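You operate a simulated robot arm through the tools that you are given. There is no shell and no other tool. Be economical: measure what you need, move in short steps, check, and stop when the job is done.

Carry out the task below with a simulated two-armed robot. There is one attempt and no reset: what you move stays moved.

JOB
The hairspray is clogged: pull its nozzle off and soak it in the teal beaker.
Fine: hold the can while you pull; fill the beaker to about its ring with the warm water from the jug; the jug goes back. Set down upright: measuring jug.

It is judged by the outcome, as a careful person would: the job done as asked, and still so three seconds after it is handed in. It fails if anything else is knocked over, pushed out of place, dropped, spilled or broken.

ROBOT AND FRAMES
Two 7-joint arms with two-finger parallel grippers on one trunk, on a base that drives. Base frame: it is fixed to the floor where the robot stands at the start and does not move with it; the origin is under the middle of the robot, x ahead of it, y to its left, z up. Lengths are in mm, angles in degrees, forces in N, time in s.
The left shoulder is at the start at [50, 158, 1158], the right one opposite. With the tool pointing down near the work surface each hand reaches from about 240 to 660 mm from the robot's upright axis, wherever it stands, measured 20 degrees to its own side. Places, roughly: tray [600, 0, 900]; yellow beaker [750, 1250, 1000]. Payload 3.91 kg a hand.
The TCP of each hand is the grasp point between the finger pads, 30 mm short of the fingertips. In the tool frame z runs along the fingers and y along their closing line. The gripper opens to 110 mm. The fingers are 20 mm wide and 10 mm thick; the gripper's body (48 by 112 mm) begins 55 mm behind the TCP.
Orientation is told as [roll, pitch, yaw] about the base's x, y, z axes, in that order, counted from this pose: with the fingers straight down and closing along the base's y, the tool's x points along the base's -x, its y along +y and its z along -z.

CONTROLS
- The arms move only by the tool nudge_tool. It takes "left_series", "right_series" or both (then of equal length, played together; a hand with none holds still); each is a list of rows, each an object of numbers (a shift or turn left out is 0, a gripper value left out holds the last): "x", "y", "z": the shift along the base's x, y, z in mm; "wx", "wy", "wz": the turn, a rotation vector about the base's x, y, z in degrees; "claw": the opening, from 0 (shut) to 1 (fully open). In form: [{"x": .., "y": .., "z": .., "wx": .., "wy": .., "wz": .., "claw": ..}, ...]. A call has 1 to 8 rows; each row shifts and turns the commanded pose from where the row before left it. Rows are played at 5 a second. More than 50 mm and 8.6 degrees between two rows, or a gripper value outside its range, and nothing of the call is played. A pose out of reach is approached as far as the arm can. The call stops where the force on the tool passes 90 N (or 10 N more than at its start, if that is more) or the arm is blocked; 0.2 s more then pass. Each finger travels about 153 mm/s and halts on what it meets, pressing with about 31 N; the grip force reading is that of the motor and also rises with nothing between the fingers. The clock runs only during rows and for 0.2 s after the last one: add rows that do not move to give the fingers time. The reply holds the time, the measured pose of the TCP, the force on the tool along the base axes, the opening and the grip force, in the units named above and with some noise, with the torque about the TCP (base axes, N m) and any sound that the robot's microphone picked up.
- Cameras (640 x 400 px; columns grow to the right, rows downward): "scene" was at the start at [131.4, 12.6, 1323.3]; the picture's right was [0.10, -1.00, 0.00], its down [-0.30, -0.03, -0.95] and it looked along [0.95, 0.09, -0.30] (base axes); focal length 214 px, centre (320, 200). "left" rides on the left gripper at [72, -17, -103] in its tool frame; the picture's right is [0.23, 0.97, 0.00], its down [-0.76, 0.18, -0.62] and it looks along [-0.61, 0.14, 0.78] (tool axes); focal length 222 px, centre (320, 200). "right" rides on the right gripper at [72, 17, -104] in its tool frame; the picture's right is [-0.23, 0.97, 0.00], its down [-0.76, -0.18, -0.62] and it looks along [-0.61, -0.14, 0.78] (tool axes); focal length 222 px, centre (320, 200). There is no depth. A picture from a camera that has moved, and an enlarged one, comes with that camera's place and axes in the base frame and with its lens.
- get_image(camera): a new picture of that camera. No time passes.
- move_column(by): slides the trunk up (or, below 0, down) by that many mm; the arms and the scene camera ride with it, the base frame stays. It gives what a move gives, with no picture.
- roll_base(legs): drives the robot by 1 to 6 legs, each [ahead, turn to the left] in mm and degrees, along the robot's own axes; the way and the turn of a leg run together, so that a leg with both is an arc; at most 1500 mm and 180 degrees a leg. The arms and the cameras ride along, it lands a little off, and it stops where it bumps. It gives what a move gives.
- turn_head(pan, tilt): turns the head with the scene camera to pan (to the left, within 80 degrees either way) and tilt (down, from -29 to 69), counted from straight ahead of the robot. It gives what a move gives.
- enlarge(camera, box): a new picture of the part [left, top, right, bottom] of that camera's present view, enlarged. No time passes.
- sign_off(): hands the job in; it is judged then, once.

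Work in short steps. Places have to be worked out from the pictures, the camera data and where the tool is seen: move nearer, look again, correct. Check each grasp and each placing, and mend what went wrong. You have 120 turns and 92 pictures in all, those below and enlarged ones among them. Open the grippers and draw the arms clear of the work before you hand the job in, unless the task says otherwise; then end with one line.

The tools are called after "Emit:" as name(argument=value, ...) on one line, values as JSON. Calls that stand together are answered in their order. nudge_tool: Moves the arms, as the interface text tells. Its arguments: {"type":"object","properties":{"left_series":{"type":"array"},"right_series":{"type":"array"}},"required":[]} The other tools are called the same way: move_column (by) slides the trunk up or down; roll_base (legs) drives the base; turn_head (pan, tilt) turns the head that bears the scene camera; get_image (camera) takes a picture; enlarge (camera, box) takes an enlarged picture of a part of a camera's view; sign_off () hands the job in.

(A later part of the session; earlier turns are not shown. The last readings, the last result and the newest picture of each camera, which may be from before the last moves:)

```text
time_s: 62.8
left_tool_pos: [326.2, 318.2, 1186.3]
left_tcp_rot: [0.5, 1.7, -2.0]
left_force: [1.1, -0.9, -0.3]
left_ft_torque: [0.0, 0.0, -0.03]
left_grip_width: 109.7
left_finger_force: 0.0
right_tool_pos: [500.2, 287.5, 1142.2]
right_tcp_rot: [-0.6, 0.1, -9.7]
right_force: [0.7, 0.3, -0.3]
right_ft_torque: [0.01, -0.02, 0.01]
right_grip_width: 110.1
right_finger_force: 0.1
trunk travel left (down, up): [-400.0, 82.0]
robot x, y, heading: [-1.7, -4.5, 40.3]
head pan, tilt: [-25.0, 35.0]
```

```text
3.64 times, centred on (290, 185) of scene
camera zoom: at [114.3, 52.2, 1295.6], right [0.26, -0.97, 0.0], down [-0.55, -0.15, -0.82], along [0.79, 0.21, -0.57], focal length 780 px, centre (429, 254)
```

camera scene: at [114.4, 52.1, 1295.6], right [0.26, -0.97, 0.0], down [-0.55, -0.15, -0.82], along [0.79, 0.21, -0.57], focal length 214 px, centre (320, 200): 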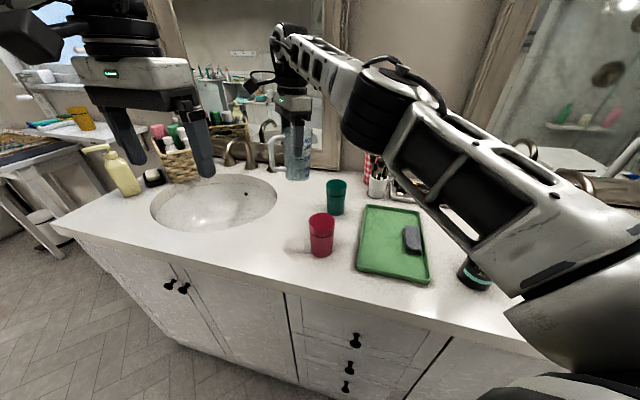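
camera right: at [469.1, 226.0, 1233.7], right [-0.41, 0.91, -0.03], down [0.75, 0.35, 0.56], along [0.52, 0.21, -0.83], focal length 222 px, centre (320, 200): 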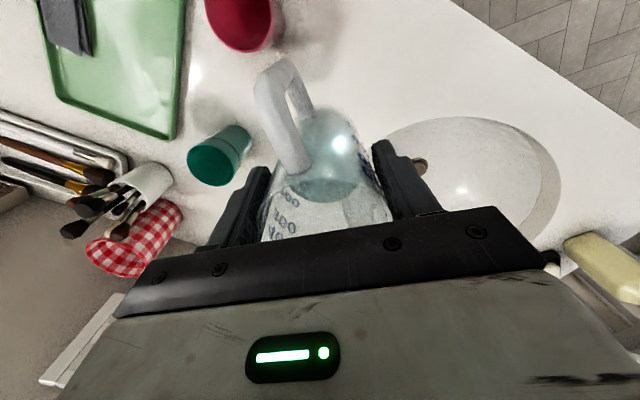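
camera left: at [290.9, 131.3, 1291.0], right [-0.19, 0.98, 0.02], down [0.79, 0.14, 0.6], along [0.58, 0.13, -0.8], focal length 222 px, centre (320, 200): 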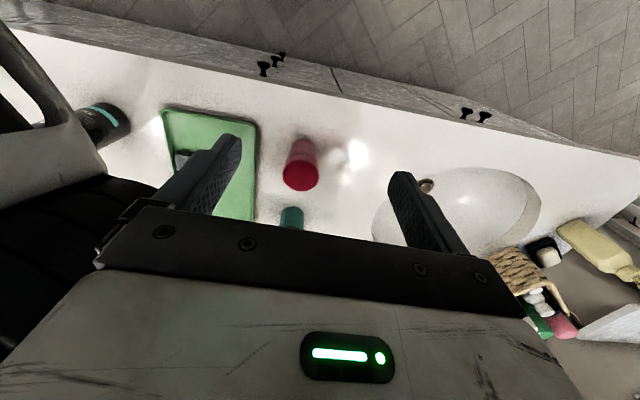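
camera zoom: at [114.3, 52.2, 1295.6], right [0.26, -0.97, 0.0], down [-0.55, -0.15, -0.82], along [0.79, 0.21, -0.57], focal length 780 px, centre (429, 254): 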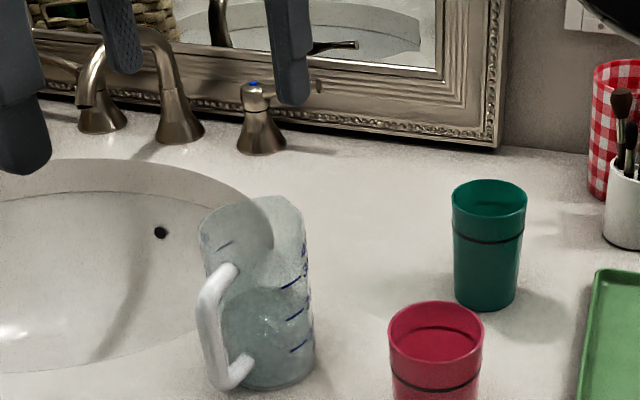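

The jug stands back upright in place. Now free to look into the beaker: move the right camera near above it.

Emit:
nudge_tool(right_series=[{"x": 25, "y": -30, "z": 10}, {"x": 25, "y": -30}, {"x": 25, "y": -30}, {"x": 20, "y": -30}, {"x": 0}])

Emit:
get_image(camera="right")

```text
time_s: 64.0
left_tool_pos: [325.6, 317.6, 1186.0]
left_tcp_rot: [0.4, 1.8, -2.0]
left_force: [0.0, -0.7, 0.1]
left_ft_torque: [0.0, -0.02, -0.03]
left_grip_width: 110.1
left_finger_force: 0.1
right_tool_pos: [596.9, 168.8, 1151.7]
right_tcp_rot: [-0.7, 0.0, -9.6]
right_force: [-0.9, -0.3, 0.0]
right_ft_torque: [0.03, -0.02, 0.02]
right_grip_width: 109.9
right_finger_force: 0.0
trunk travel left (down, up): [-400.0, 82.0]
robot x, y, heading: [-0.7, -1.7, 39.8]
head pan, tilt: [-25.0, 35.0]
```

```text
27 pictures are left
camera right: at [527.5, 199.2, 1255.2], right [0.39, 0.92, -0.01], down [0.72, -0.29, 0.62], along [0.57, -0.25, -0.78], focal length 222 px, centre (320, 200)
```

right: 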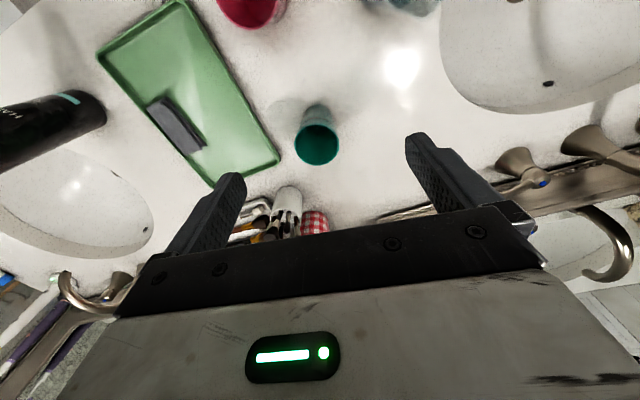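

Emit:
enlarge(camera="right", box=[280, 90, 360, 180])

```text
4.44 times, centred on (320, 135) of right
camera zoom: at [527.5, 199.2, 1255.2], right [0.39, 0.92, -0.01], down [0.72, -0.29, 0.62], along [0.57, -0.25, -0.78], focal length 987 px, centre (320, 489)
```

zoom: 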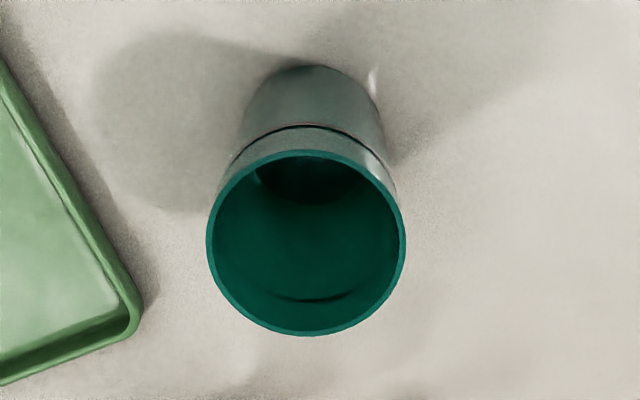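

Emit:
enlarge(camera="right", box=[302, 118, 340, 170])

Emit:
enlarge(camera="right", box=[205, 0, 305, 40])

```text
7.69 times, centred on (321, 144) of right
camera zoom: at [527.5, 199.2, 1255.2], right [0.39, 0.92, -0.01], down [0.72, -0.29, 0.62], along [0.57, -0.25, -0.78], focal length 1709 px, centre (312, 631)
```

zoom: 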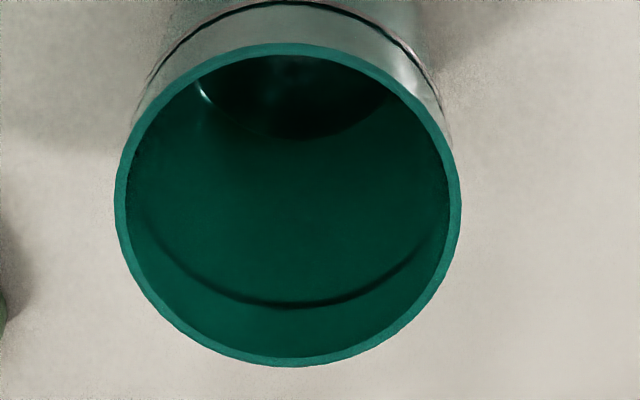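

```text
6.40 times, centred on (255, 20) of right
camera zoom: at [527.5, 199.2, 1255.2], right [0.39, 0.92, -0.01], down [0.72, -0.29, 0.62], along [0.57, -0.25, -0.78], focal length 1422 px, centre (736, 1352)
```

zoom: 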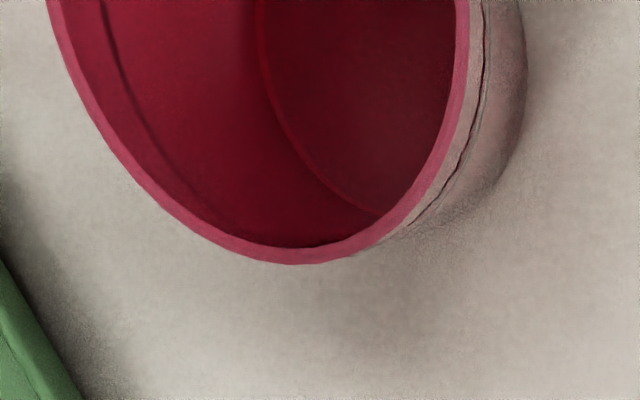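

Compare the scene-camera view of the beaker's mouth with the earlier ones.

Emit:
enlarge(camera="scene", box=[310, 160, 360, 195])

```text
11.43 times, centred on (335, 178) of scene
camera zoom: at [114.0, 52.4, 1295.7], right [0.26, -0.97, 0.0], down [-0.55, -0.15, -0.82], along [0.79, 0.21, -0.57], focal length 2451 px, centre (149, 457)
```

zoom: 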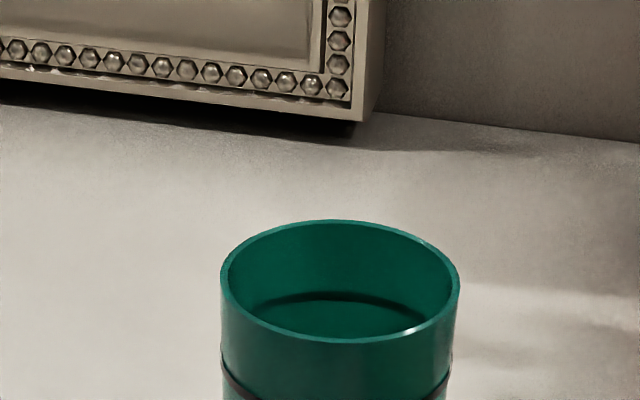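

To test for a water surface, I shift the camera so the lamp's mirror reflection (seen on the counter at offset ≈(+96,+83)) would fall in the beaker.

Emit:
nudge_tool(right_series=[{"x": 5, "y": -32}, {"x": 5, "y": -32}, {"x": 6, "y": -32}, {"x": 6, "y": -32}, {"x": 0}])

Emit:
get_image(camera="right")

```text
time_s: 65.2
left_tool_pos: [325.1, 319.2, 1186.1]
left_tcp_rot: [0.4, 1.9, -2.0]
left_force: [-0.7, -0.1, 0.4]
left_ft_torque: [0.0, 0.02, -0.02]
left_grip_width: 109.7
left_finger_force: 0.2
right_tool_pos: [617.0, 39.8, 1152.2]
right_tcp_rot: [-0.7, 0.0, -9.6]
right_force: [0.4, -0.8, 0.4]
right_ft_torque: [0.0, -0.01, 0.01]
right_grip_width: 110.0
right_finger_force: 0.1
trunk travel left (down, up): [-400.0, 82.0]
robot x, y, heading: [-2.4, 0.7, 40.0]
head pan, tilt: [-25.0, 35.0]
```

```text
22 pictures are left
camera right: at [549.5, 69.9, 1255.9], right [0.39, 0.92, -0.01], down [0.72, -0.29, 0.62], along [0.57, -0.25, -0.78], focal length 222 px, centre (320, 200)
```

right: 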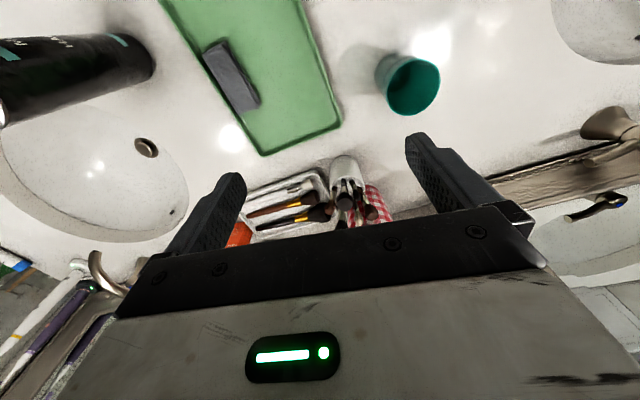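

Emit:
enlarge(camera="right", box=[370, 40, 450, 125])

```text
4.71 times, centred on (410, 82) of right
camera zoom: at [549.5, 69.9, 1255.9], right [0.39, 0.92, -0.01], down [0.72, -0.29, 0.62], along [0.57, -0.25, -0.78], focal length 1045 px, centre (-104, 753)
```

zoom: 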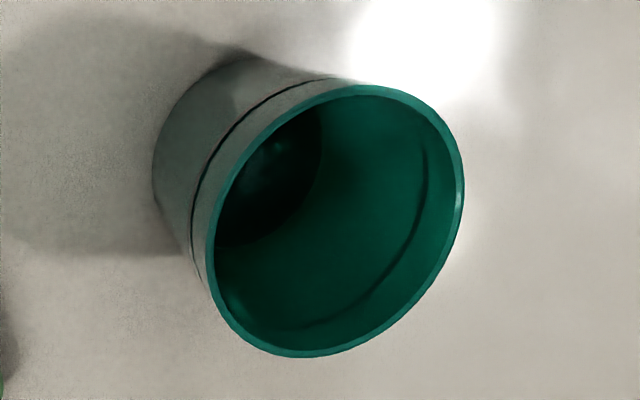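

The lamp is near (780,417,1494) by the two reflections; for a water plane at the ring the glint would show with the camera at about (567,-9). Shift there.

Emit:
nudge_tool(right_series=[{"x": 6, "y": -27}, {"x": 6, "y": -26}, {"x": 6, "y": -26}, {"x": 0}])

Emit:
enlarge(camera="right", box=[400, 0, 560, 110])

```text
time_s: 66.2
left_tool_pos: [325.3, 317.4, 1186.3]
left_tcp_rot: [0.4, 1.9, -2.0]
left_force: [0.6, 0.1, -0.9]
left_ft_torque: [0.02, 0.0, -0.02]
left_grip_width: 110.0
left_finger_force: 0.0
right_tool_pos: [635.7, -40.4, 1152.3]
right_tcp_rot: [-0.7, 0.0, -9.5]
right_force: [0.9, 0.5, -0.2]
right_ft_torque: [0.01, -0.03, 0.0]
right_grip_width: 110.0
right_finger_force: 0.1
trunk travel left (down, up): [-400.0, 82.0]
robot x, y, heading: [-0.8, 0.1, 40.0]
head pan, tilt: [-25.0, 35.0]
```

```text
3.64 times, centred on (480, 55) of right
camera zoom: at [567.2, -8.9, 1255.8], right [0.39, 0.92, -0.01], down [0.72, -0.29, 0.63], along [0.57, -0.25, -0.78], focal length 808 px, centre (-262, 727)
```

zoom: 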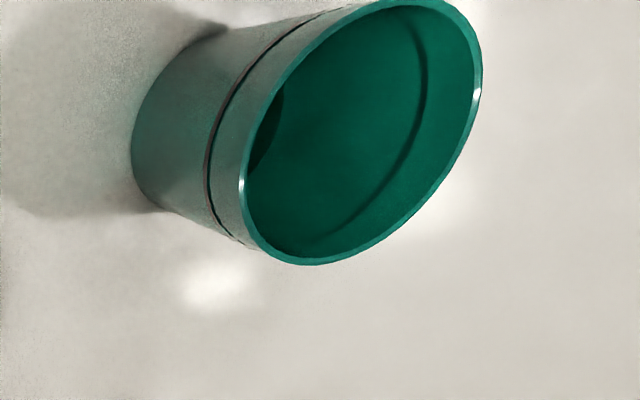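

No glint is visible, so the visual test is inconclusive. I'll check by weight: grip the beaker from above, lift it slightly, read force, and set it back exactly. First go above it.

Emit:
nudge_tool(right_series=[{"x": 1.5, "y": 37}, {"x": 1.5, "y": 37}, {"x": 1.5, "y": 37}, {"x": 1.5, "y": 37}, {"x": 1.5, "y": 36}, {"x": 0, "z": -40}, {"z": -40}, {"x": 0}])

Emit:
get_image(camera="right")

```text
time_s: 68.0
left_tool_pos: [326.4, 318.9, 1185.8]
left_tcp_rot: [0.4, 1.8, -2.0]
left_force: [-0.9, -0.2, 0.4]
left_ft_torque: [0.0, 0.02, -0.01]
left_grip_width: 110.0
left_finger_force: 0.2
right_tool_pos: [644.6, 143.9, 1072.0]
right_tcp_rot: [-0.7, 0.0, -9.6]
right_force: [-0.1, 0.1, 0.5]
right_ft_torque: [-0.02, -0.01, -0.01]
right_grip_width: 110.0
right_finger_force: 0.2
trunk travel left (down, up): [-400.0, 82.0]
robot x, y, heading: [3.4, -1.8, 40.1]
head pan, tilt: [-25.0, 35.0]
```

```text
19 pictures are left
camera right: at [575.9, 175.0, 1175.3], right [0.39, 0.92, -0.01], down [0.72, -0.3, 0.63], along [0.57, -0.25, -0.78], focal length 222 px, centre (320, 200)
```

right: 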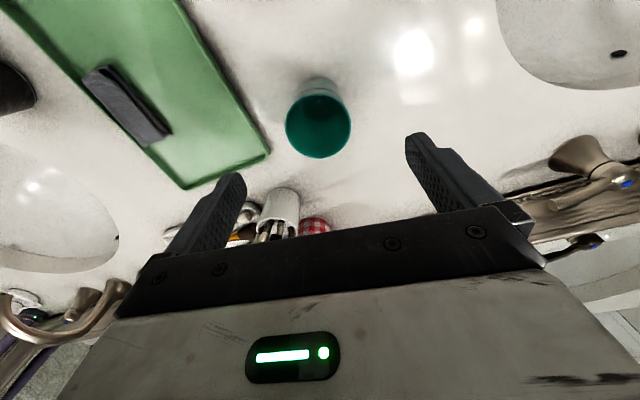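

Aligned over the beaker. Descend to TCP z≈955 and close gently.

Emit:
nudge_tool(right_series=[{"x": -2, "z": -35}, {"z": -35}, {"z": -30}, {"z": -17}, {"x": 0, "claw": 0.7}, {"claw": 0.6}, {"claw": 0.4}, {"claw": 0.4}])

Emit:
nudge_tool(right_series=[{"x": 0}])

Emit:
nudge_tool(right_series=[{"z": 4}, {"z": 6}, {"x": 0}, {"x": 0}, {"x": 0}])

Emit:
nudge_tool(right_series=[{"x": 0}])

Emit:
nudge_tool(right_series=[{"x": 0}])

Emit:
nudge_tool(right_series=[{"x": 0}])

Emit:
nudge_tool(right_series=[{"x": 0}])

```text
time_s: 69.8
left_tool_pos: [326.0, 317.3, 1186.5]
left_tcp_rot: [0.4, 1.7, -2.0]
left_force: [-0.9, -0.7, -0.3]
left_ft_torque: [0.01, 0.0, 0.0]
left_grip_width: 110.2
left_finger_force: 0.0
right_tool_pos: [641.7, 146.3, 954.5]
right_tcp_rot: [-0.8, -0.1, -9.7]
right_force: [0.0, -0.9, -0.5]
right_ft_torque: [-0.02, -0.02, -0.04]
right_grip_width: 59.4
right_finger_force: 31.7
trunk travel left (down, up): [-400.0, 82.0]
robot x, y, heading: [1.2, 0.3, 40.2]
head pan, tilt: [-25.0, 35.0]
```

```text
time_s: 70.2
left_tool_pos: [325.1, 317.8, 1187.1]
left_tcp_rot: [0.4, 1.8, -2.0]
left_force: [0.2, 0.0, -0.6]
left_ft_torque: [0.02, -0.03, -0.02]
left_grip_width: 110.1
left_finger_force: 0.0
right_tool_pos: [641.6, 145.6, 955.4]
right_tcp_rot: [-0.7, 0.0, -9.6]
right_force: [-0.3, -0.9, 0.7]
right_ft_torque: [-0.01, -0.04, -0.01]
right_grip_width: 59.1
right_finger_force: 30.9
trunk travel left (down, up): [-400.0, 82.0]
robot x, y, heading: [-1.6, 1.4, 40.1]
head pan, tilt: [-25.0, 35.0]
```

```text
time_s: 71.4
left_tool_pos: [326.6, 318.0, 1186.6]
left_tcp_rot: [0.4, 1.8, -2.1]
left_force: [0.4, 0.2, 0.2]
left_ft_torque: [0.0, 0.0, 0.03]
left_grip_width: 110.0
left_finger_force: 0.0
right_tool_pos: [640.9, 145.7, 964.6]
right_tcp_rot: [-0.8, 0.0, -9.6]
right_force: [-0.4, -0.2, -1.9]
right_ft_torque: [-0.01, -0.01, 0.01]
right_grip_width: 59.2
right_finger_force: 30.9
trunk travel left (down, up): [-400.0, 82.0]
robot x, y, heading: [0.8, 3.6, 40.0]
head pan, tilt: [-25.0, 35.0]
```

```text
time_s: 71.8
left_tool_pos: [325.1, 318.2, 1185.8]
left_tcp_rot: [0.3, 1.8, -2.1]
left_force: [-0.1, -0.7, 0.0]
left_ft_torque: [0.0, -0.03, -0.02]
left_grip_width: 110.1
left_finger_force: 0.0
right_tool_pos: [640.9, 144.9, 966.1]
right_tcp_rot: [-0.7, -0.1, -9.7]
right_force: [0.6, -0.3, -1.0]
right_ft_torque: [0.05, 0.02, -0.01]
right_grip_width: 58.9
right_finger_force: 31.3
trunk travel left (down, up): [-400.0, 82.0]
robot x, y, heading: [-0.1, 1.3, 40.2]
head pan, tilt: [-25.0, 35.0]
```

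```text
time_s: 72.2
left_tool_pos: [326.1, 318.8, 1186.6]
left_tcp_rot: [0.4, 1.8, -2.0]
left_force: [0.0, -0.6, 0.4]
left_ft_torque: [0.0, -0.02, -0.03]
left_grip_width: 110.2
left_finger_force: 0.0
right_tool_pos: [642.1, 143.6, 965.4]
right_tcp_rot: [-0.7, 0.0, -9.6]
right_force: [0.1, 0.4, -1.8]
right_ft_torque: [0.0, -0.04, 0.0]
right_grip_width: 59.2
right_finger_force: 30.3
trunk travel left (down, up): [-400.0, 82.0]
robot x, y, heading: [2.5, 2.4, 40.3]
head pan, tilt: [-25.0, 35.0]
```

```text
time_s: 72.6
left_tool_pos: [326.0, 316.8, 1186.5]
left_tcp_rot: [0.4, 1.8, -2.1]
left_force: [0.2, -0.4, 0.3]
left_ft_torque: [0.02, 0.01, 0.01]
left_grip_width: 110.1
left_finger_force: 0.0
right_tool_pos: [641.7, 145.3, 965.7]
right_tcp_rot: [-0.7, -0.1, -9.7]
right_force: [-0.1, 0.4, -1.6]
right_ft_torque: [0.02, 0.01, -0.01]
right_grip_width: 58.9
right_finger_force: 31.0
trunk travel left (down, up): [-400.0, 82.0]
robot x, y, heading: [-1.5, -0.7, 40.1]
head pan, tilt: [-25.0, 35.0]
```

```text
time_s: 73.0
left_tool_pos: [325.4, 317.6, 1185.4]
left_tcp_rot: [0.3, 1.7, -2.0]
left_force: [-0.1, -0.1, -0.6]
left_ft_torque: [-0.02, 0.0, 0.02]
left_grip_width: 109.9
left_finger_force: 0.1
right_tool_pos: [641.7, 145.4, 966.6]
right_tcp_rot: [-0.7, 0.0, -9.6]
right_force: [0.8, 0.3, -0.9]
right_ft_torque: [0.01, 0.0, -0.01]
right_grip_width: 59.3
right_finger_force: 31.1
trunk travel left (down, up): [-400.0, 82.0]
robot x, y, heading: [1.1, -1.7, 40.1]
head pan, tilt: [-25.0, 35.0]
```

Beaker+contents ≈1.44 N. Set it down and compare with the empty red cup the same way as a reference.

Emit:
nudge_tool(right_series=[{"z": -6}, {"z": -4}, {"x": 0}])

Emit:
nudge_tool(right_series=[{"z": -1}, {"claw": 0.6}, {"claw": 0.75}, {"claw": 1.0}, {"x": 0}, {"z": 30}, {"z": 40}, {"z": 45}])

Emit:
nudge_tool(right_series=[{"x": -40, "z": 10}, {"x": -43}, {"x": -43}, {"x": -43}, {"x": 0}])

Emit:
get_image(camera="right")

```text
time_s: 73.8
left_tool_pos: [325.1, 317.7, 1186.4]
left_tcp_rot: [0.5, 1.8, -2.0]
left_force: [-0.9, 0.5, 0.5]
left_ft_torque: [-0.01, 0.02, 0.04]
left_grip_width: 109.9
left_finger_force: 0.1
right_tool_pos: [641.4, 145.4, 955.3]
right_tcp_rot: [-0.6, 0.0, -9.5]
right_force: [-0.6, -0.4, 0.4]
right_ft_torque: [0.02, -0.03, -0.01]
right_grip_width: 59.4
right_finger_force: 31.3
trunk travel left (down, up): [-400.0, 82.0]
robot x, y, heading: [0.3, -1.6, 40.1]
head pan, tilt: [-25.0, 35.0]
```

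```text
time_s: 75.6
left_tool_pos: [324.6, 318.7, 1185.5]
left_tcp_rot: [0.3, 1.9, -2.0]
left_force: [0.2, -0.3, 0.3]
left_ft_torque: [0.0, 0.01, 0.02]
left_grip_width: 110.1
left_finger_force: 0.0
right_tool_pos: [641.1, 145.3, 1068.7]
right_tcp_rot: [-0.8, 0.0, -9.6]
right_force: [0.3, -1.0, 0.4]
right_ft_torque: [0.01, -0.02, -0.02]
right_grip_width: 110.0
right_finger_force: 0.1
trunk travel left (down, up): [-400.0, 82.0]
robot x, y, heading: [0.6, -1.6, 39.8]
head pan, tilt: [-25.0, 35.0]
```

```text
time_s: 76.8
left_tool_pos: [325.3, 317.2, 1186.0]
left_tcp_rot: [0.4, 1.8, -1.9]
left_force: [-0.5, -0.1, 0.0]
left_ft_torque: [-0.02, -0.01, 0.0]
left_grip_width: 110.0
left_finger_force: 0.0
right_tool_pos: [470.8, 145.1, 1079.1]
right_tcp_rot: [-0.7, 0.1, -9.8]
right_force: [0.2, 0.1, -0.1]
right_ft_torque: [-0.01, -0.03, 0.01]
right_grip_width: 109.9
right_finger_force: 0.0
trunk travel left (down, up): [-400.0, 82.0]
robot x, y, heading: [-1.4, 1.4, 39.8]
head pan, tilt: [-25.0, 35.0]
```

```text
18 pictures are left
camera right: at [403.6, 175.0, 1182.4], right [0.39, 0.92, -0.01], down [0.72, -0.3, 0.62], along [0.57, -0.25, -0.78], focal length 222 px, centre (320, 200)
```

right: 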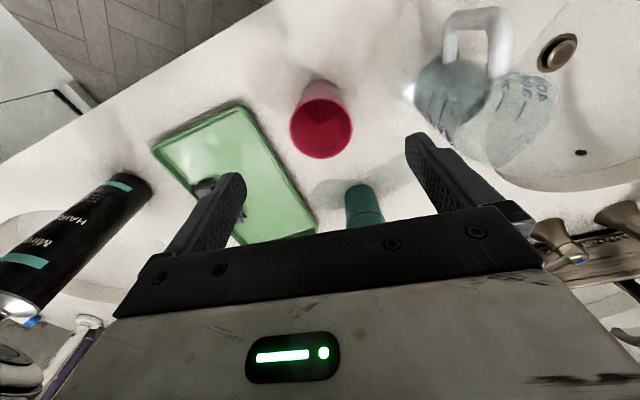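

Aligned over the red cup. Same grip and weighing.

Emit:
nudge_tool(right_series=[{"x": -1, "z": -35}, {"z": -35}, {"z": -35}, {"z": -19}, {"x": 0, "claw": 0.7}, {"claw": 0.6}, {"claw": 0.4}, {"claw": 0.4}])

Emit:
nudge_tool(right_series=[{"z": 4}, {"z": 6}, {"x": 0}, {"x": 0}, {"x": 0}])

Emit:
nudge_tool(right_series=[{"x": 0}])

Emit:
nudge_tool(right_series=[{"x": 0}])

Emit:
nudge_tool(right_series=[{"x": 0}])

Emit:
nudge_tool(right_series=[{"x": 0}])

```text
time_s: 78.6
left_tool_pos: [324.7, 318.6, 1186.6]
left_tcp_rot: [0.4, 1.8, -2.0]
left_force: [0.6, -0.5, 0.7]
left_ft_torque: [-0.01, -0.02, 0.02]
left_grip_width: 110.1
left_finger_force: 0.0
right_tool_pos: [471.8, 145.6, 954.6]
right_tcp_rot: [-0.6, -0.1, -9.7]
right_force: [-0.5, 0.3, 0.3]
right_ft_torque: [-0.03, -0.03, -0.01]
right_grip_width: 58.1
right_finger_force: 30.9
trunk travel left (down, up): [-400.0, 82.0]
robot x, y, heading: [-4.3, -0.5, 40.2]
head pan, tilt: [-25.0, 35.0]
```

```text
time_s: 79.8
left_tool_pos: [325.2, 317.7, 1186.0]
left_tcp_rot: [0.3, 1.7, -1.9]
left_force: [0.0, -1.1, -0.3]
left_ft_torque: [0.02, 0.02, -0.03]
left_grip_width: 110.2
left_finger_force: 0.0
right_tool_pos: [471.5, 144.9, 965.8]
right_tcp_rot: [-0.7, 0.0, -9.6]
right_force: [0.9, 0.2, -0.2]
right_ft_torque: [0.0, 0.02, -0.01]
right_grip_width: 58.1
right_finger_force: 30.6
trunk travel left (down, up): [-400.0, 82.0]
robot x, y, heading: [2.6, 0.3, 40.3]
head pan, tilt: [-25.0, 35.0]
```

```text
time_s: 80.2
left_tool_pos: [325.4, 317.8, 1186.7]
left_tcp_rot: [0.4, 1.8, -2.0]
left_force: [0.1, -0.3, 0.2]
left_ft_torque: [0.03, 0.01, -0.02]
left_grip_width: 110.0
left_finger_force: 0.0
right_tool_pos: [472.3, 145.3, 964.9]
right_tcp_rot: [-0.7, 0.0, -9.7]
right_force: [-0.4, 0.4, 0.3]
right_ft_torque: [0.0, 0.0, 0.04]
right_grip_width: 57.9
right_finger_force: 30.5
trunk travel left (down, up): [-400.0, 82.0]
robot x, y, heading: [1.1, -1.5, 40.1]
head pan, tilt: [-25.0, 35.0]
```

```text
time_s: 80.6
left_tool_pos: [325.1, 319.1, 1185.7]
left_tcp_rot: [0.3, 1.9, -2.0]
left_force: [0.3, 0.2, 0.1]
left_ft_torque: [0.0, 0.02, 0.01]
left_grip_width: 110.0
left_finger_force: 0.2
right_tool_pos: [472.3, 145.9, 965.4]
right_tcp_rot: [-0.6, -0.1, -9.6]
right_force: [-0.3, -0.4, -1.6]
right_ft_torque: [0.02, -0.02, -0.01]
right_grip_width: 57.9
right_finger_force: 31.0
trunk travel left (down, up): [-400.0, 82.0]
robot x, y, heading: [-0.3, -0.9, 40.1]
head pan, tilt: [-25.0, 35.0]
```

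```text
time_s: 81.0
left_tool_pos: [324.0, 318.0, 1185.9]
left_tcp_rot: [0.4, 1.8, -2.0]
left_force: [-0.1, -0.4, -0.1]
left_ft_torque: [-0.02, 0.01, 0.0]
left_grip_width: 110.1
left_finger_force: 0.1
right_tool_pos: [470.7, 144.1, 964.7]
right_tcp_rot: [-0.7, -0.1, -9.6]
right_force: [-0.1, -0.6, -0.2]
right_ft_torque: [0.03, 0.02, 0.01]
right_grip_width: 57.8
right_finger_force: 30.9
trunk travel left (down, up): [-400.0, 82.0]
robot x, y, heading: [-0.4, 4.2, 40.1]
head pan, tilt: [-25.0, 35.0]
```

```text
time_s: 81.4
left_tool_pos: [325.5, 318.0, 1185.5]
left_tcp_rot: [0.5, 1.8, -2.0]
left_force: [-0.1, -0.7, -0.4]
left_ft_torque: [0.04, 0.03, -0.02]
left_grip_width: 109.7
left_finger_force: 0.0
right_tool_pos: [470.2, 145.3, 964.3]
right_tcp_rot: [-0.7, -0.1, -9.7]
right_force: [-0.5, -0.3, -0.2]
right_ft_torque: [0.0, -0.04, 0.0]
right_grip_width: 57.4
right_finger_force: 30.7
trunk travel left (down, up): [-400.0, 82.0]
robot x, y, heading: [-3.1, 0.7, 40.0]
head pan, tilt: [-25.0, 35.0]
```

Red reads ≈0.4 N, so the teal beaker holds ~1.1 N ≈ 110–125 ml; the ring is ~140 ml. A small top-up is worthwhile. Set the red cup down and go back over the jug.

Emit:
nudge_tool(right_series=[{"z": -6}, {"z": -4}, {"z": -1}, {"claw": 0.6}, {"claw": 0.75}, {"claw": 1.0}, {"x": 0}])

Emit:
nudge_tool(right_series=[{"z": 30}, {"z": 45}, {"z": 45}, {"z": 45}, {"x": 8, "y": 46}, {"x": 10, "y": 48}, {"x": 10, "y": 48.5}, {"x": 0}])

Emit:
get_image(camera="right")

```text
time_s: 83.0
left_tool_pos: [324.1, 318.1, 1186.4]
left_tcp_rot: [0.4, 1.8, -2.0]
left_force: [-0.2, -0.3, -0.1]
left_ft_torque: [0.01, 0.0, -0.02]
left_grip_width: 110.1
left_finger_force: 0.0
right_tool_pos: [471.7, 144.7, 953.9]
right_tcp_rot: [-0.8, 0.0, -9.5]
right_force: [-0.8, 0.3, -1.2]
right_ft_torque: [0.02, 0.04, 0.02]
right_grip_width: 109.7
right_finger_force: 0.0
trunk travel left (down, up): [-400.0, 82.0]
robot x, y, heading: [-0.1, 0.7, 40.0]
head pan, tilt: [-25.0, 35.0]
```

```text
time_s: 84.8
left_tool_pos: [325.9, 317.3, 1185.9]
left_tcp_rot: [0.4, 1.7, -2.0]
left_force: [0.7, 0.3, 0.4]
left_ft_torque: [0.01, 0.03, 0.01]
left_grip_width: 110.1
left_finger_force: 0.1
right_tool_pos: [499.2, 287.5, 1118.7]
right_tcp_rot: [-0.6, -0.1, -9.6]
right_force: [0.1, 0.3, -0.4]
right_ft_torque: [0.04, -0.01, 0.02]
right_grip_width: 109.7
right_finger_force: 0.0
trunk travel left (down, up): [-400.0, 82.0]
robot x, y, heading: [-2.4, 2.8, 40.1]
head pan, tilt: [-25.0, 35.0]
```

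```text
17 pictures are left
camera right: at [431.7, 318.3, 1222.4], right [0.39, 0.92, -0.01], down [0.72, -0.3, 0.63], along [0.57, -0.25, -0.78], focal length 222 px, centre (320, 200)
```

right: 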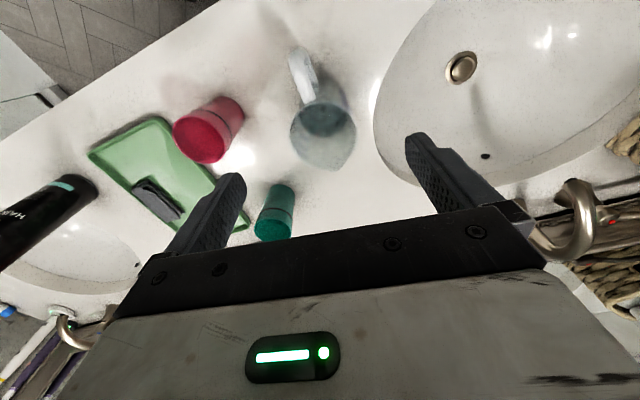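

Regrasp the jug at the same point and lift.

Emit:
nudge_tool(right_series=[{"z": -35}, {"z": -35}, {"z": -35}, {"z": -31}, {"claw": 0.7}, {"claw": 0.55}, {"claw": 0.3}, {"claw": 0.0}])

Emit:
nudge_tool(right_series=[{"x": 0}, {"z": 10}, {"z": 30}, {"z": 40}, {"z": 40}, {"x": 10, "y": -12, "wz": -7.4}, {"x": 10, "y": -12, "wz": -7.4}, {"x": 10, "y": -12, "wz": -7.4}])

Emit:
nudge_tool(right_series=[{"x": 15, "y": -13, "wz": -7.4}, {"x": 15, "y": -14, "wz": -7.4}, {"x": 17, "y": -14}, {"wx": 5, "wy": 5}, {"wx": 5, "wy": 5}, {"wx": 5, "wy": 5}, {"wx": 5, "wy": 5}, {"x": 0}])

```text
time_s: 86.6
left_tool_pos: [325.1, 317.5, 1184.3]
left_tcp_rot: [0.4, 1.8, -1.9]
left_force: [0.1, 0.0, -0.2]
left_ft_torque: [-0.01, -0.01, -0.02]
left_grip_width: 110.1
left_finger_force: 0.1
right_tool_pos: [500.5, 288.8, 982.8]
right_tcp_rot: [-0.6, 0.0, -9.6]
right_force: [-0.7, 1.1, 1.3]
right_ft_torque: [0.14, -0.04, 0.04]
right_grip_width: 61.1
right_finger_force: 30.8
trunk travel left (down, up): [-400.0, 82.0]
robot x, y, heading: [3.9, 1.8, 39.9]
head pan, tilt: [-25.0, 35.0]
```

```text
time_s: 88.4
left_tool_pos: [326.2, 318.2, 1186.5]
left_tcp_rot: [0.4, 2.0, -2.0]
left_force: [-0.4, 0.0, -1.2]
left_ft_torque: [0.01, -0.01, 0.01]
left_grip_width: 110.1
left_finger_force: 0.1
right_tool_pos: [529.7, 251.4, 1103.3]
right_tcp_rot: [-0.8, 0.1, -32.1]
right_force: [0.0, -0.8, -2.6]
right_ft_torque: [0.01, 0.04, 0.02]
right_grip_width: 60.8
right_finger_force: 31.2
trunk travel left (down, up): [-400.0, 82.0]
robot x, y, heading: [-0.3, 3.0, 40.1]
head pan, tilt: [-25.0, 35.0]
```

```text
time_s: 90.2
left_tool_pos: [326.2, 319.4, 1186.1]
left_tcp_rot: [0.3, 1.7, -2.0]
left_force: [0.6, -0.2, 0.8]
left_ft_torque: [-0.03, 0.0, 0.02]
left_grip_width: 109.8
left_finger_force: 0.1
right_tool_pos: [576.9, 209.9, 1103.7]
right_tcp_rot: [-1.5, 28.5, -46.8]
right_force: [0.2, -0.1, -2.0]
right_ft_torque: [-0.01, -0.02, -0.01]
right_grip_width: 60.4
right_finger_force: 30.6
trunk travel left (down, up): [-400.0, 82.0]
robot x, y, heading: [3.3, -2.9, 40.1]
head pan, tilt: [-25.0, 35.0]
```

Grip width is only 60 mm: the jug is held well off its axis and creeping. Look before going on.

Emit:
enlarge(camera="right", box=[220, 30, 430, 250])

```text
1.82 times, centred on (325, 140) of right
camera zoom: at [580.9, 235.6, 1228.0], right [0.84, 0.53, -0.13], down [0.54, -0.82, 0.19], along [-0.01, -0.23, -0.97], focal length 404 px, centre (311, 309)
```

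zoom: 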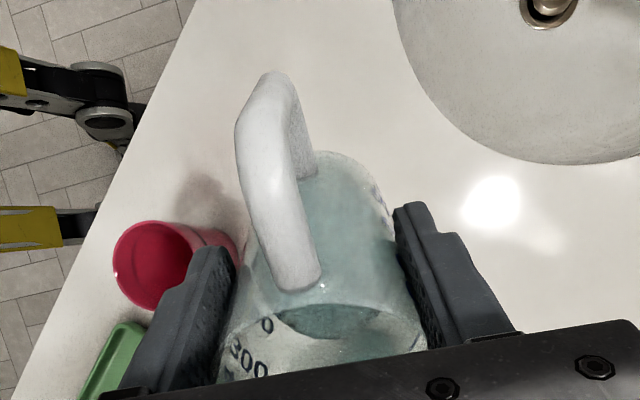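

Undo the tilt, go back and set it down at its own place to regrip on its axis.

Emit:
nudge_tool(right_series=[{"wx": -5, "wy": -5}, {"wx": -5, "wy": -5}, {"wx": -5, "wy": -5}, {"wx": -4.9, "wy": -4.9}, {"x": -17, "y": 16, "wz": 7.4}, {"x": -17, "y": 16, "wz": 7.4}, {"x": -17, "y": 16, "wz": 7.4}, {"x": -17, "y": 16, "wz": 7.4}])

Emit:
nudge_tool(right_series=[{"x": -18, "y": 16, "wz": 7.4}, {"z": -30}, {"z": -40}, {"z": -30}, {"z": -10}, {"z": -5}, {"x": 0}])

Emit:
enlarge(camera="scene", box=[220, 130, 360, 240])

```text
time_s: 92.0
left_tool_pos: [324.5, 318.6, 1187.5]
left_tcp_rot: [0.4, 1.7, -2.0]
left_force: [0.3, -0.3, -0.4]
left_ft_torque: [0.01, 0.02, -0.01]
left_grip_width: 109.9
left_finger_force: 0.0
right_tool_pos: [508.5, 274.4, 1101.8]
right_tcp_rot: [-0.7, 0.2, -17.0]
right_force: [-0.3, -0.3, -2.5]
right_ft_torque: [0.03, -0.03, 0.0]
right_grip_width: 60.3
right_finger_force: 31.2
trunk travel left (down, up): [-400.0, 82.0]
robot x, y, heading: [1.9, -0.9, 40.2]
head pan, tilt: [-25.0, 35.0]
```

```text
time_s: 93.6
left_tool_pos: [326.2, 319.0, 1186.1]
left_tcp_rot: [0.4, 1.8, -2.0]
left_force: [0.0, -0.4, -1.0]
left_ft_torque: [-0.03, -0.01, -0.02]
left_grip_width: 110.2
left_finger_force: 0.0
right_tool_pos: [489.9, 290.5, 988.5]
right_tcp_rot: [-0.7, 0.2, -9.7]
right_force: [0.4, -0.4, -2.0]
right_ft_torque: [0.02, 0.0, -0.01]
right_grip_width: 60.2
right_finger_force: 30.5
trunk travel left (down, up): [-400.0, 82.0]
robot x, y, heading: [-0.5, 0.1, 40.1]
head pan, tilt: [-25.0, 35.0]
```

```text
3.64 times, centred on (290, 185) of scene
camera zoom: at [114.3, 52.3, 1295.6], right [0.26, -0.97, 0.0], down [-0.55, -0.15, -0.82], along [0.79, 0.21, -0.57], focal length 780 px, centre (429, 254)
```

zoom: 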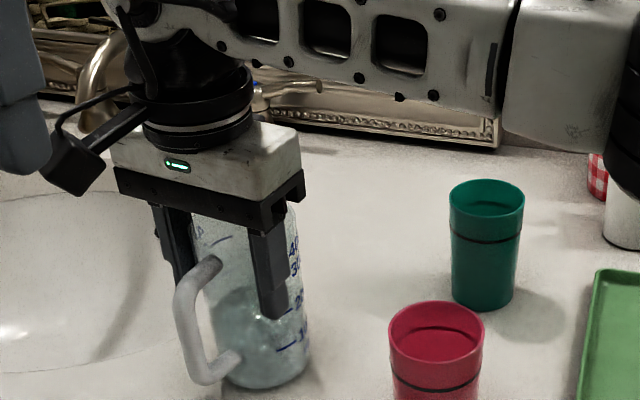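

Lower to contact.

Emit:
nudge_tool(right_series=[{"z": -2}, {"z": -1.5}, {"z": -1}, {"x": 0}])

Emit:
nudge_tool(right_series=[{"z": -1}, {"x": 0}])

```text
time_s: 94.6
left_tool_pos: [325.1, 318.2, 1185.3]
left_tcp_rot: [0.4, 1.9, -2.0]
left_force: [-0.8, -0.6, -0.3]
left_ft_torque: [0.01, 0.0, -0.01]
left_grip_width: 110.2
left_finger_force: 0.1
right_tool_pos: [489.9, 291.1, 983.7]
right_tcp_rot: [-0.7, 0.3, -9.7]
right_force: [0.6, 0.7, -2.7]
right_ft_torque: [0.02, 0.02, 0.0]
right_grip_width: 60.1
right_finger_force: 30.8
trunk travel left (down, up): [-400.0, 82.0]
robot x, y, heading: [4.5, 0.3, 40.0]
head pan, tilt: [-25.0, 35.0]
```

```text
time_s: 95.2
left_tool_pos: [325.5, 318.2, 1186.2]
left_tcp_rot: [0.3, 1.8, -2.0]
left_force: [0.2, -0.3, -0.1]
left_ft_torque: [0.01, -0.02, 0.02]
left_grip_width: 109.9
left_finger_force: 0.1
right_tool_pos: [490.5, 289.8, 982.6]
right_tcp_rot: [-0.7, 0.3, -9.6]
right_force: [1.0, -0.3, -1.7]
right_ft_torque: [0.03, -0.01, 0.0]
right_grip_width: 60.1
right_finger_force: 31.0
trunk travel left (down, up): [-400.0, 82.0]
robot x, y, heading: [-2.3, -2.3, 40.4]
head pan, tilt: [-25.0, 35.0]
```

Emit:
nudge_tool(right_series=[{"z": -1}, {"z": -0.7}, {"x": 0}])

Emit:
nudge_tool(right_series=[{"z": -0.7}, {"x": 0}])

```text
time_s: 96.0
left_tool_pos: [324.4, 317.6, 1187.0]
left_tcp_rot: [0.4, 1.8, -2.1]
left_force: [-0.5, 0.9, -0.6]
left_ft_torque: [0.01, -0.03, 0.0]
left_grip_width: 110.1
left_finger_force: 0.0
right_tool_pos: [490.4, 289.6, 981.5]
right_tcp_rot: [-0.5, 0.1, -9.6]
right_force: [-1.0, -2.7, 7.0]
right_ft_torque: [0.13, -0.25, -0.03]
right_grip_width: 59.9
right_finger_force: 31.6
trunk travel left (down, up): [-400.0, 82.0]
robot x, y, heading: [2.9, -1.6, 40.0]
head pan, tilt: [-25.0, 35.0]
```

```text
time_s: 96.6
left_tool_pos: [323.9, 317.4, 1187.2]
left_tcp_rot: [0.6, 1.8, -2.0]
left_force: [-0.2, 0.6, 0.1]
left_ft_torque: [-0.04, -0.03, 0.01]
left_grip_width: 109.9
left_finger_force: 0.0
right_tool_pos: [489.5, 289.8, 982.5]
right_tcp_rot: [-0.5, 0.1, -9.6]
right_force: [-0.5, -1.4, 12.4]
right_ft_torque: [0.1, -0.29, 0.0]
right_grip_width: 59.7
right_finger_force: 31.0
trunk travel left (down, up): [-400.0, 82.0]
robot x, y, heading: [3.6, -3.3, 40.0]
head pan, tilt: [-25.0, 35.0]
```

On the counter. Release, slide the open fingers forward 17 mm to the jug's axis and close again.

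Emit:
nudge_tool(right_series=[{"z": 1.5, "claw": 0.62}, {"claw": 0.75}, {"claw": 1.0}, {"x": 0}, {"x": 9, "y": -1.5}, {"x": 8, "y": -1.5}, {"x": 0}])

Emit:
enlarge(camera="right", box=[220, 30, 430, 250])

```text
time_s: 98.2
left_tool_pos: [326.0, 318.4, 1186.2]
left_tcp_rot: [0.3, 1.8, -2.0]
left_force: [0.8, -0.4, -0.4]
left_ft_torque: [0.0, -0.02, 0.03]
left_grip_width: 109.9
left_finger_force: 0.1
right_tool_pos: [506.8, 287.8, 982.2]
right_tcp_rot: [-0.7, 0.0, -9.6]
right_force: [-0.4, -0.1, 0.5]
right_ft_torque: [0.02, 0.01, 0.03]
right_grip_width: 110.3
right_finger_force: 0.0
trunk travel left (down, up): [-400.0, 82.0]
robot x, y, heading: [-0.6, 5.0, 40.1]
head pan, tilt: [-25.0, 35.0]
```

```text
1.82 times, centred on (325, 140) of right
camera zoom: at [439.3, 318.0, 1085.3], right [0.39, 0.92, -0.01], down [0.72, -0.3, 0.62], along [0.57, -0.25, -0.78], focal length 404 px, centre (311, 309)
```

zoom: 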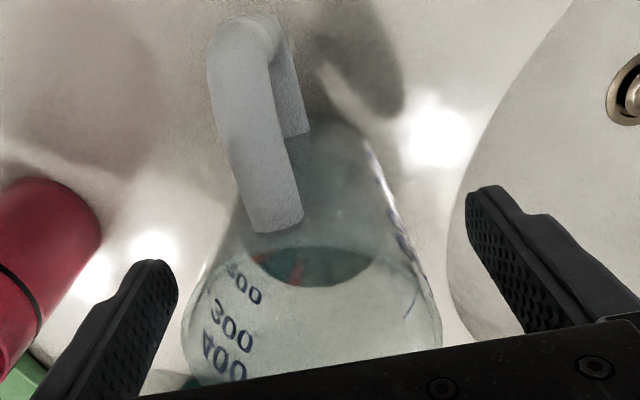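

Emit:
nudge_tool(right_series=[{"claw": 0.75}, {"claw": 0.65}, {"claw": 0.5}, {"claw": 0.2}, {"claw": 0.0}, {"x": 0}, {"x": 0}, {"x": 0}])

```text
time_s: 100.0
left_tool_pos: [323.8, 317.7, 1186.6]
left_tcp_rot: [0.3, 1.8, -2.0]
left_force: [0.5, -0.3, -0.4]
left_ft_torque: [-0.01, 0.01, -0.03]
left_grip_width: 109.8
left_finger_force: 0.2
right_tool_pos: [506.7, 288.5, 982.8]
right_tcp_rot: [-0.6, 0.3, -9.6]
right_force: [-0.1, -1.2, 1.8]
right_ft_torque: [0.08, -0.1, 0.0]
right_grip_width: 71.1
right_finger_force: 31.5
trunk travel left (down, up): [-400.0, 82.0]
robot x, y, heading: [-1.3, 0.2, 40.0]
head pan, tilt: [-25.0, 35.0]
```

On axis now (71 mm, stable). Repeat lift, yaw and approach.

Emit:
nudge_tool(right_series=[{"z": 10}, {"z": 30}, {"z": 40}, {"z": 40}, {"x": 10, "y": -12, "wz": -7.4}, {"x": 12, "y": -13, "wz": -7.4}, {"x": 12, "y": -13, "wz": -7.4}, {"x": 12, "y": -13, "wz": -7.4}])

Emit:
nudge_tool(right_series=[{"x": 12, "y": -14, "wz": -7.4}, {"x": 12, "y": -13}, {"wx": 5, "wy": 5}, {"wx": 5, "wy": 5}, {"wx": 5, "wy": 5}, {"wx": 5, "wy": 5}, {"wx": 3, "wy": 3}, {"x": 0}])

Emit:
nudge_tool(right_series=[{"x": 9, "y": -9, "z": -25, "wx": 2, "wy": 2}, {"x": 9, "y": -9, "z": -25, "wx": 2, "wy": 2}, {"x": 3, "y": -3, "z": -10, "wx": 4, "wy": 4}, {"x": 3, "y": -3, "wx": 4, "wy": 4}, {"x": 3, "y": -3, "wx": 4, "wy": 4}, {"x": 2, "y": -2, "wx": 3, "wy": 3}, {"x": 0}])

Emit:
enlarge(camera="scene", box=[285, 135, 370, 215])

```text
time_s: 101.8
left_tool_pos: [324.7, 317.9, 1185.7]
left_tcp_rot: [0.4, 1.9, -1.9]
left_force: [-0.6, -0.1, 0.1]
left_ft_torque: [0.01, -0.02, -0.01]
left_grip_width: 109.8
left_finger_force: 0.0
right_tool_pos: [553.8, 236.5, 1101.6]
right_tcp_rot: [-0.7, 0.1, -39.4]
right_force: [0.4, 0.1, -2.2]
right_ft_torque: [0.0, -0.05, 0.0]
right_grip_width: 71.4
right_finger_force: 31.1
trunk travel left (down, up): [-400.0, 82.0]
robot x, y, heading: [1.5, 2.7, 40.2]
head pan, tilt: [-25.0, 35.0]
```

```text
time_s: 103.6
left_tool_pos: [324.4, 317.7, 1186.2]
left_tcp_rot: [0.4, 1.8, -2.0]
left_force: [-0.4, 0.0, -0.1]
left_ft_torque: [-0.01, 0.03, 0.03]
left_grip_width: 109.9
left_finger_force: 0.1
right_tool_pos: [577.1, 210.1, 1101.8]
right_tcp_rot: [-1.7, 32.8, -47.0]
right_force: [0.0, -0.3, -1.5]
right_ft_torque: [-0.03, -0.05, 0.0]
right_grip_width: 70.9
right_finger_force: 31.1
trunk travel left (down, up): [-400.0, 82.0]
robot x, y, heading: [3.9, 1.3, 40.0]
head pan, tilt: [-25.0, 35.0]
```

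```text
time_s: 105.2
left_tool_pos: [325.6, 318.2, 1186.2]
left_tcp_rot: [0.4, 1.8, -2.0]
left_force: [-0.7, -0.2, 0.2]
left_ft_torque: [-0.03, 0.02, -0.02]
left_grip_width: 109.7
left_finger_force: 0.0
right_tool_pos: [607.4, 180.7, 1042.4]
right_tcp_rot: [-3.5, 59.6, -48.2]
right_force: [0.2, 0.1, -2.6]
right_ft_torque: [-0.06, -0.08, 0.01]
right_grip_width: 71.0
right_finger_force: 31.0
trunk travel left (down, up): [-400.0, 82.0]
robot x, y, heading: [0.8, 1.0, 39.9]
head pan, tilt: [-25.0, 35.0]
```

```text
5.00 times, centred on (328, 175) of scene
camera zoom: at [114.3, 52.2, 1295.6], right [0.26, -0.97, 0.0], down [-0.55, -0.15, -0.82], along [0.79, 0.21, -0.57], focal length 1072 px, centre (282, 325)
```

zoom: 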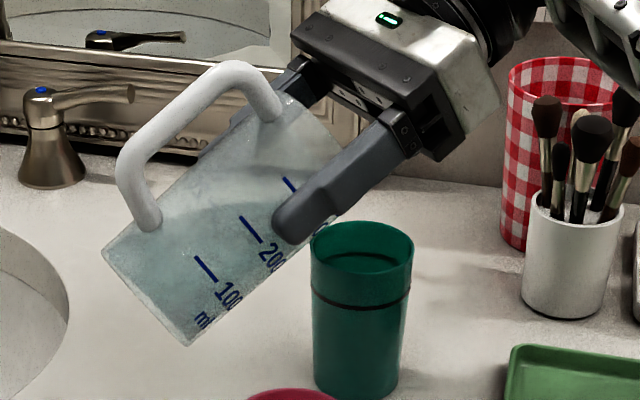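

Geometry fine (spout ≈9 mm short of the beaker's centre). Tilt slowly to ≈70.5°, hold ~1 s.

Emit:
nudge_tool(right_series=[{"x": 1, "y": -1, "wx": 2, "wy": 2}, {"x": 1, "y": -1, "wx": 2, "wy": 2}, {"x": 1, "y": -1, "wx": 1.9, "wy": 1.9}, {"x": 1, "y": -1, "wx": 1.8, "wy": 1.8}, {"x": 0}, {"x": 0}, {"x": 0}, {"x": 0}])

Emit:
nudge_tool(right_series=[{"x": 0}, {"x": 0}, {"x": 0}])

Emit:
nudge_tool(right_series=[{"wx": -5.5, "wy": -5.5}, {"wx": -5.5, "wy": -5.5}, {"wx": -5.5, "wy": -5.5}, {"wx": -5.5, "wy": -5.5, "z": 20}, {"wx": -5.5, "wy": -5.5, "z": 20}, {"wx": -5.5, "wy": -5.5, "z": 20, "x": -10, "y": 10}, {"x": -10, "y": 20, "z": 3, "wx": -5.5, "wy": -5.5}, {"x": -10, "y": 20, "wx": -5.5, "wy": -5.5}])

```text
time_s: 107.0
left_tool_pos: [326.1, 316.7, 1186.4]
left_tcp_rot: [0.4, 1.9, -2.0]
left_force: [0.2, 0.0, 0.5]
left_ft_torque: [0.01, -0.03, 0.01]
left_grip_width: 110.1
left_finger_force: 0.1
right_tool_pos: [605.0, 173.9, 1043.4]
right_tcp_rot: [-5.4, 70.4, -50.1]
right_force: [-0.2, -0.9, -2.7]
right_ft_torque: [-0.08, -0.06, 0.0]
right_grip_width: 71.0
right_finger_force: 30.5
right hand out of reach, approached as far as the arm can: row 4
trunk travel left (down, up): [-400.0, 82.0]
robot x, y, heading: [-1.4, 3.1, 40.1]
head pan, tilt: [-25.0, 35.0]
```

```text
time_s: 107.8
left_tool_pos: [325.1, 318.0, 1186.6]
left_tcp_rot: [0.3, 1.7, -2.0]
left_force: [0.4, 0.4, 0.4]
left_ft_torque: [0.05, -0.03, -0.01]
left_grip_width: 110.1
left_finger_force: 0.0
right_tool_pos: [605.3, 175.1, 1044.0]
right_tcp_rot: [-5.3, 70.5, -50.0]
right_force: [0.4, -1.1, -1.4]
right_ft_torque: [-0.08, -0.07, 0.0]
right_grip_width: 71.2
right_finger_force: 30.5
trunk travel left (down, up): [-400.0, 82.0]
robot x, y, heading: [-2.2, -5.0, 40.0]
head pan, tilt: [-25.0, 35.0]
```

```text
time_s: 109.6
left_tool_pos: [325.0, 319.0, 1186.1]
left_tcp_rot: [0.4, 1.8, -2.1]
left_force: [0.3, 0.3, -1.1]
left_ft_torque: [0.0, -0.06, -0.01]
left_grip_width: 110.0
left_finger_force: 0.2
right_tool_pos: [575.0, 226.2, 1106.0]
right_tcp_rot: [-0.9, 8.0, -46.7]
right_force: [0.2, 1.0, -3.5]
right_ft_torque: [-0.05, 0.0, 0.01]
right_grip_width: 71.1
right_finger_force: 31.2
trunk travel left (down, up): [-400.0, 82.0]
robot x, y, heading: [0.4, -0.7, 40.0]
head pan, tilt: [-25.0, 35.0]
```

Done pouring. Level out, go back and place the jug at TCP (507,288).

Emit:
nudge_tool(right_series=[{"wx": -5.6, "wy": -5.6}, {"x": -14, "y": 12, "wz": 7.4}, {"x": -14, "y": 12, "wz": 7.4}, {"x": -14, "y": 12, "wz": 7.4}, {"x": -13, "y": 13, "wz": 7.4}, {"x": -13, "y": 13, "wz": 7.4}, {"x": 0}])

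Emit:
nudge_tool(right_series=[{"z": -40}, {"z": -40}, {"z": -30}, {"z": -6}, {"z": -3}, {"z": -2}, {"x": 0}])

Emit:
nudge_tool(right_series=[{"z": -1}, {"z": -1}, {"x": 0}])

```text
time_s: 111.2
left_tool_pos: [326.2, 318.3, 1187.1]
left_tcp_rot: [0.5, 1.8, -2.0]
left_force: [-0.1, 0.6, 1.0]
left_ft_torque: [0.0, 0.0, -0.03]
left_grip_width: 109.9
left_finger_force: 0.0
right_tool_pos: [507.8, 286.8, 1105.3]
right_tcp_rot: [-0.7, 0.3, -9.6]
right_force: [0.0, 0.7, -3.1]
right_ft_torque: [-0.02, -0.01, -0.04]
right_grip_width: 71.3
right_finger_force: 31.2
trunk travel left (down, up): [-400.0, 82.0]
robot x, y, heading: [-1.0, 1.4, 39.9]
head pan, tilt: [-25.0, 35.0]
```

```text
time_s: 112.8
left_tool_pos: [325.6, 318.4, 1186.4]
left_tcp_rot: [0.3, 1.8, -2.0]
left_force: [0.4, 0.2, 1.0]
left_ft_torque: [0.01, -0.01, -0.02]
left_grip_width: 110.0
left_finger_force: 0.1
right_tool_pos: [506.6, 286.0, 984.8]
right_tcp_rot: [-0.7, 0.3, -9.8]
right_force: [0.2, -0.6, -2.5]
right_ft_torque: [0.04, -0.01, -0.01]
right_grip_width: 71.3
right_finger_force: 31.0
trunk travel left (down, up): [-400.0, 82.0]
robot x, y, heading: [0.5, 0.9, 40.2]
head pan, tilt: [-25.0, 35.0]
```

```text
time_s: 113.6
left_tool_pos: [326.1, 317.8, 1185.7]
left_tcp_rot: [0.5, 1.9, -2.0]
left_force: [0.6, -0.1, 0.4]
left_ft_torque: [-0.01, -0.04, 0.03]
left_grip_width: 110.0
left_finger_force: 0.2
right_tool_pos: [507.8, 286.3, 984.9]
right_tcp_rot: [-0.6, 0.4, -9.7]
right_force: [-0.5, 0.4, -1.5]
right_ft_torque: [0.07, 0.0, -0.01]
right_grip_width: 71.1
right_finger_force: 30.9
trunk travel left (down, up): [-400.0, 82.0]
robot x, y, heading: [-2.5, 1.6, 40.1]
head pan, tilt: [-25.0, 35.0]
```

Emit:
nudge_tool(right_series=[{"z": -1}, {"z": -1}, {"x": 0}])

Emit:
nudge_tool(right_series=[{"x": 0, "claw": 0.67}, {"claw": 0.78}, {"claw": 1.0}, {"x": 0}, {"z": 30}, {"z": 45}, {"z": 45}, {"z": 40}])

Emit:
enlarge(camera="scene", box=[220, 130, 360, 240])

```text
time_s: 114.4
left_tool_pos: [325.4, 318.1, 1186.7]
left_tcp_rot: [0.5, 1.8, -2.0]
left_force: [-0.4, -1.3, 0.1]
left_ft_torque: [-0.01, -0.02, -0.01]
left_grip_width: 109.9
left_finger_force: 0.1
right_tool_pos: [506.7, 286.4, 981.9]
right_tcp_rot: [-0.6, 0.3, -9.7]
right_force: [0.3, -0.6, 4.6]
right_ft_torque: [0.05, -0.11, 0.01]
right_grip_width: 71.2
right_finger_force: 30.8
trunk travel left (down, up): [-400.0, 82.0]
robot x, y, heading: [2.4, -4.4, 40.3]
head pan, tilt: [-25.0, 35.0]
```

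```text
time_s: 116.2
left_tool_pos: [324.8, 318.4, 1186.8]
left_tcp_rot: [0.5, 1.7, -2.0]
left_force: [-0.5, -0.2, 0.1]
left_ft_torque: [0.0, 0.0, 0.01]
left_grip_width: 109.9
left_finger_force: 0.1
right_tool_pos: [507.0, 285.7, 1142.2]
right_tcp_rot: [-0.6, 0.3, -9.6]
right_force: [0.6, -0.6, 0.3]
right_ft_torque: [-0.01, -0.01, 0.01]
right_grip_width: 110.0
right_finger_force: 0.0
trunk travel left (down, up): [-400.0, 82.0]
robot x, y, heading: [-0.5, -0.5, 40.0]
head pan, tilt: [-25.0, 35.0]
```

```text
3.64 times, centred on (290, 185) of scene
camera zoom: at [113.7, 52.2, 1295.7], right [0.26, -0.97, 0.0], down [-0.55, -0.15, -0.82], along [0.79, 0.21, -0.57], focal length 780 px, centre (429, 254)
```

zoom: 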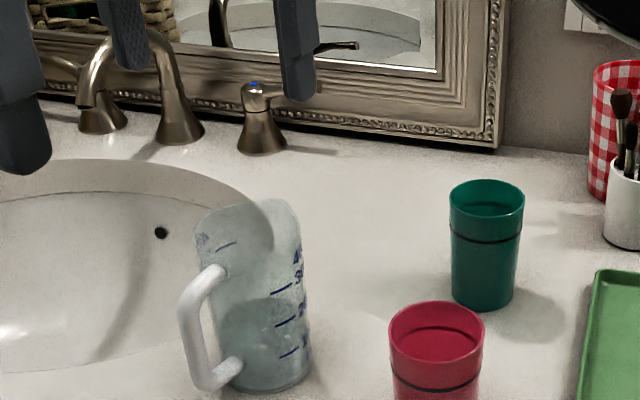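

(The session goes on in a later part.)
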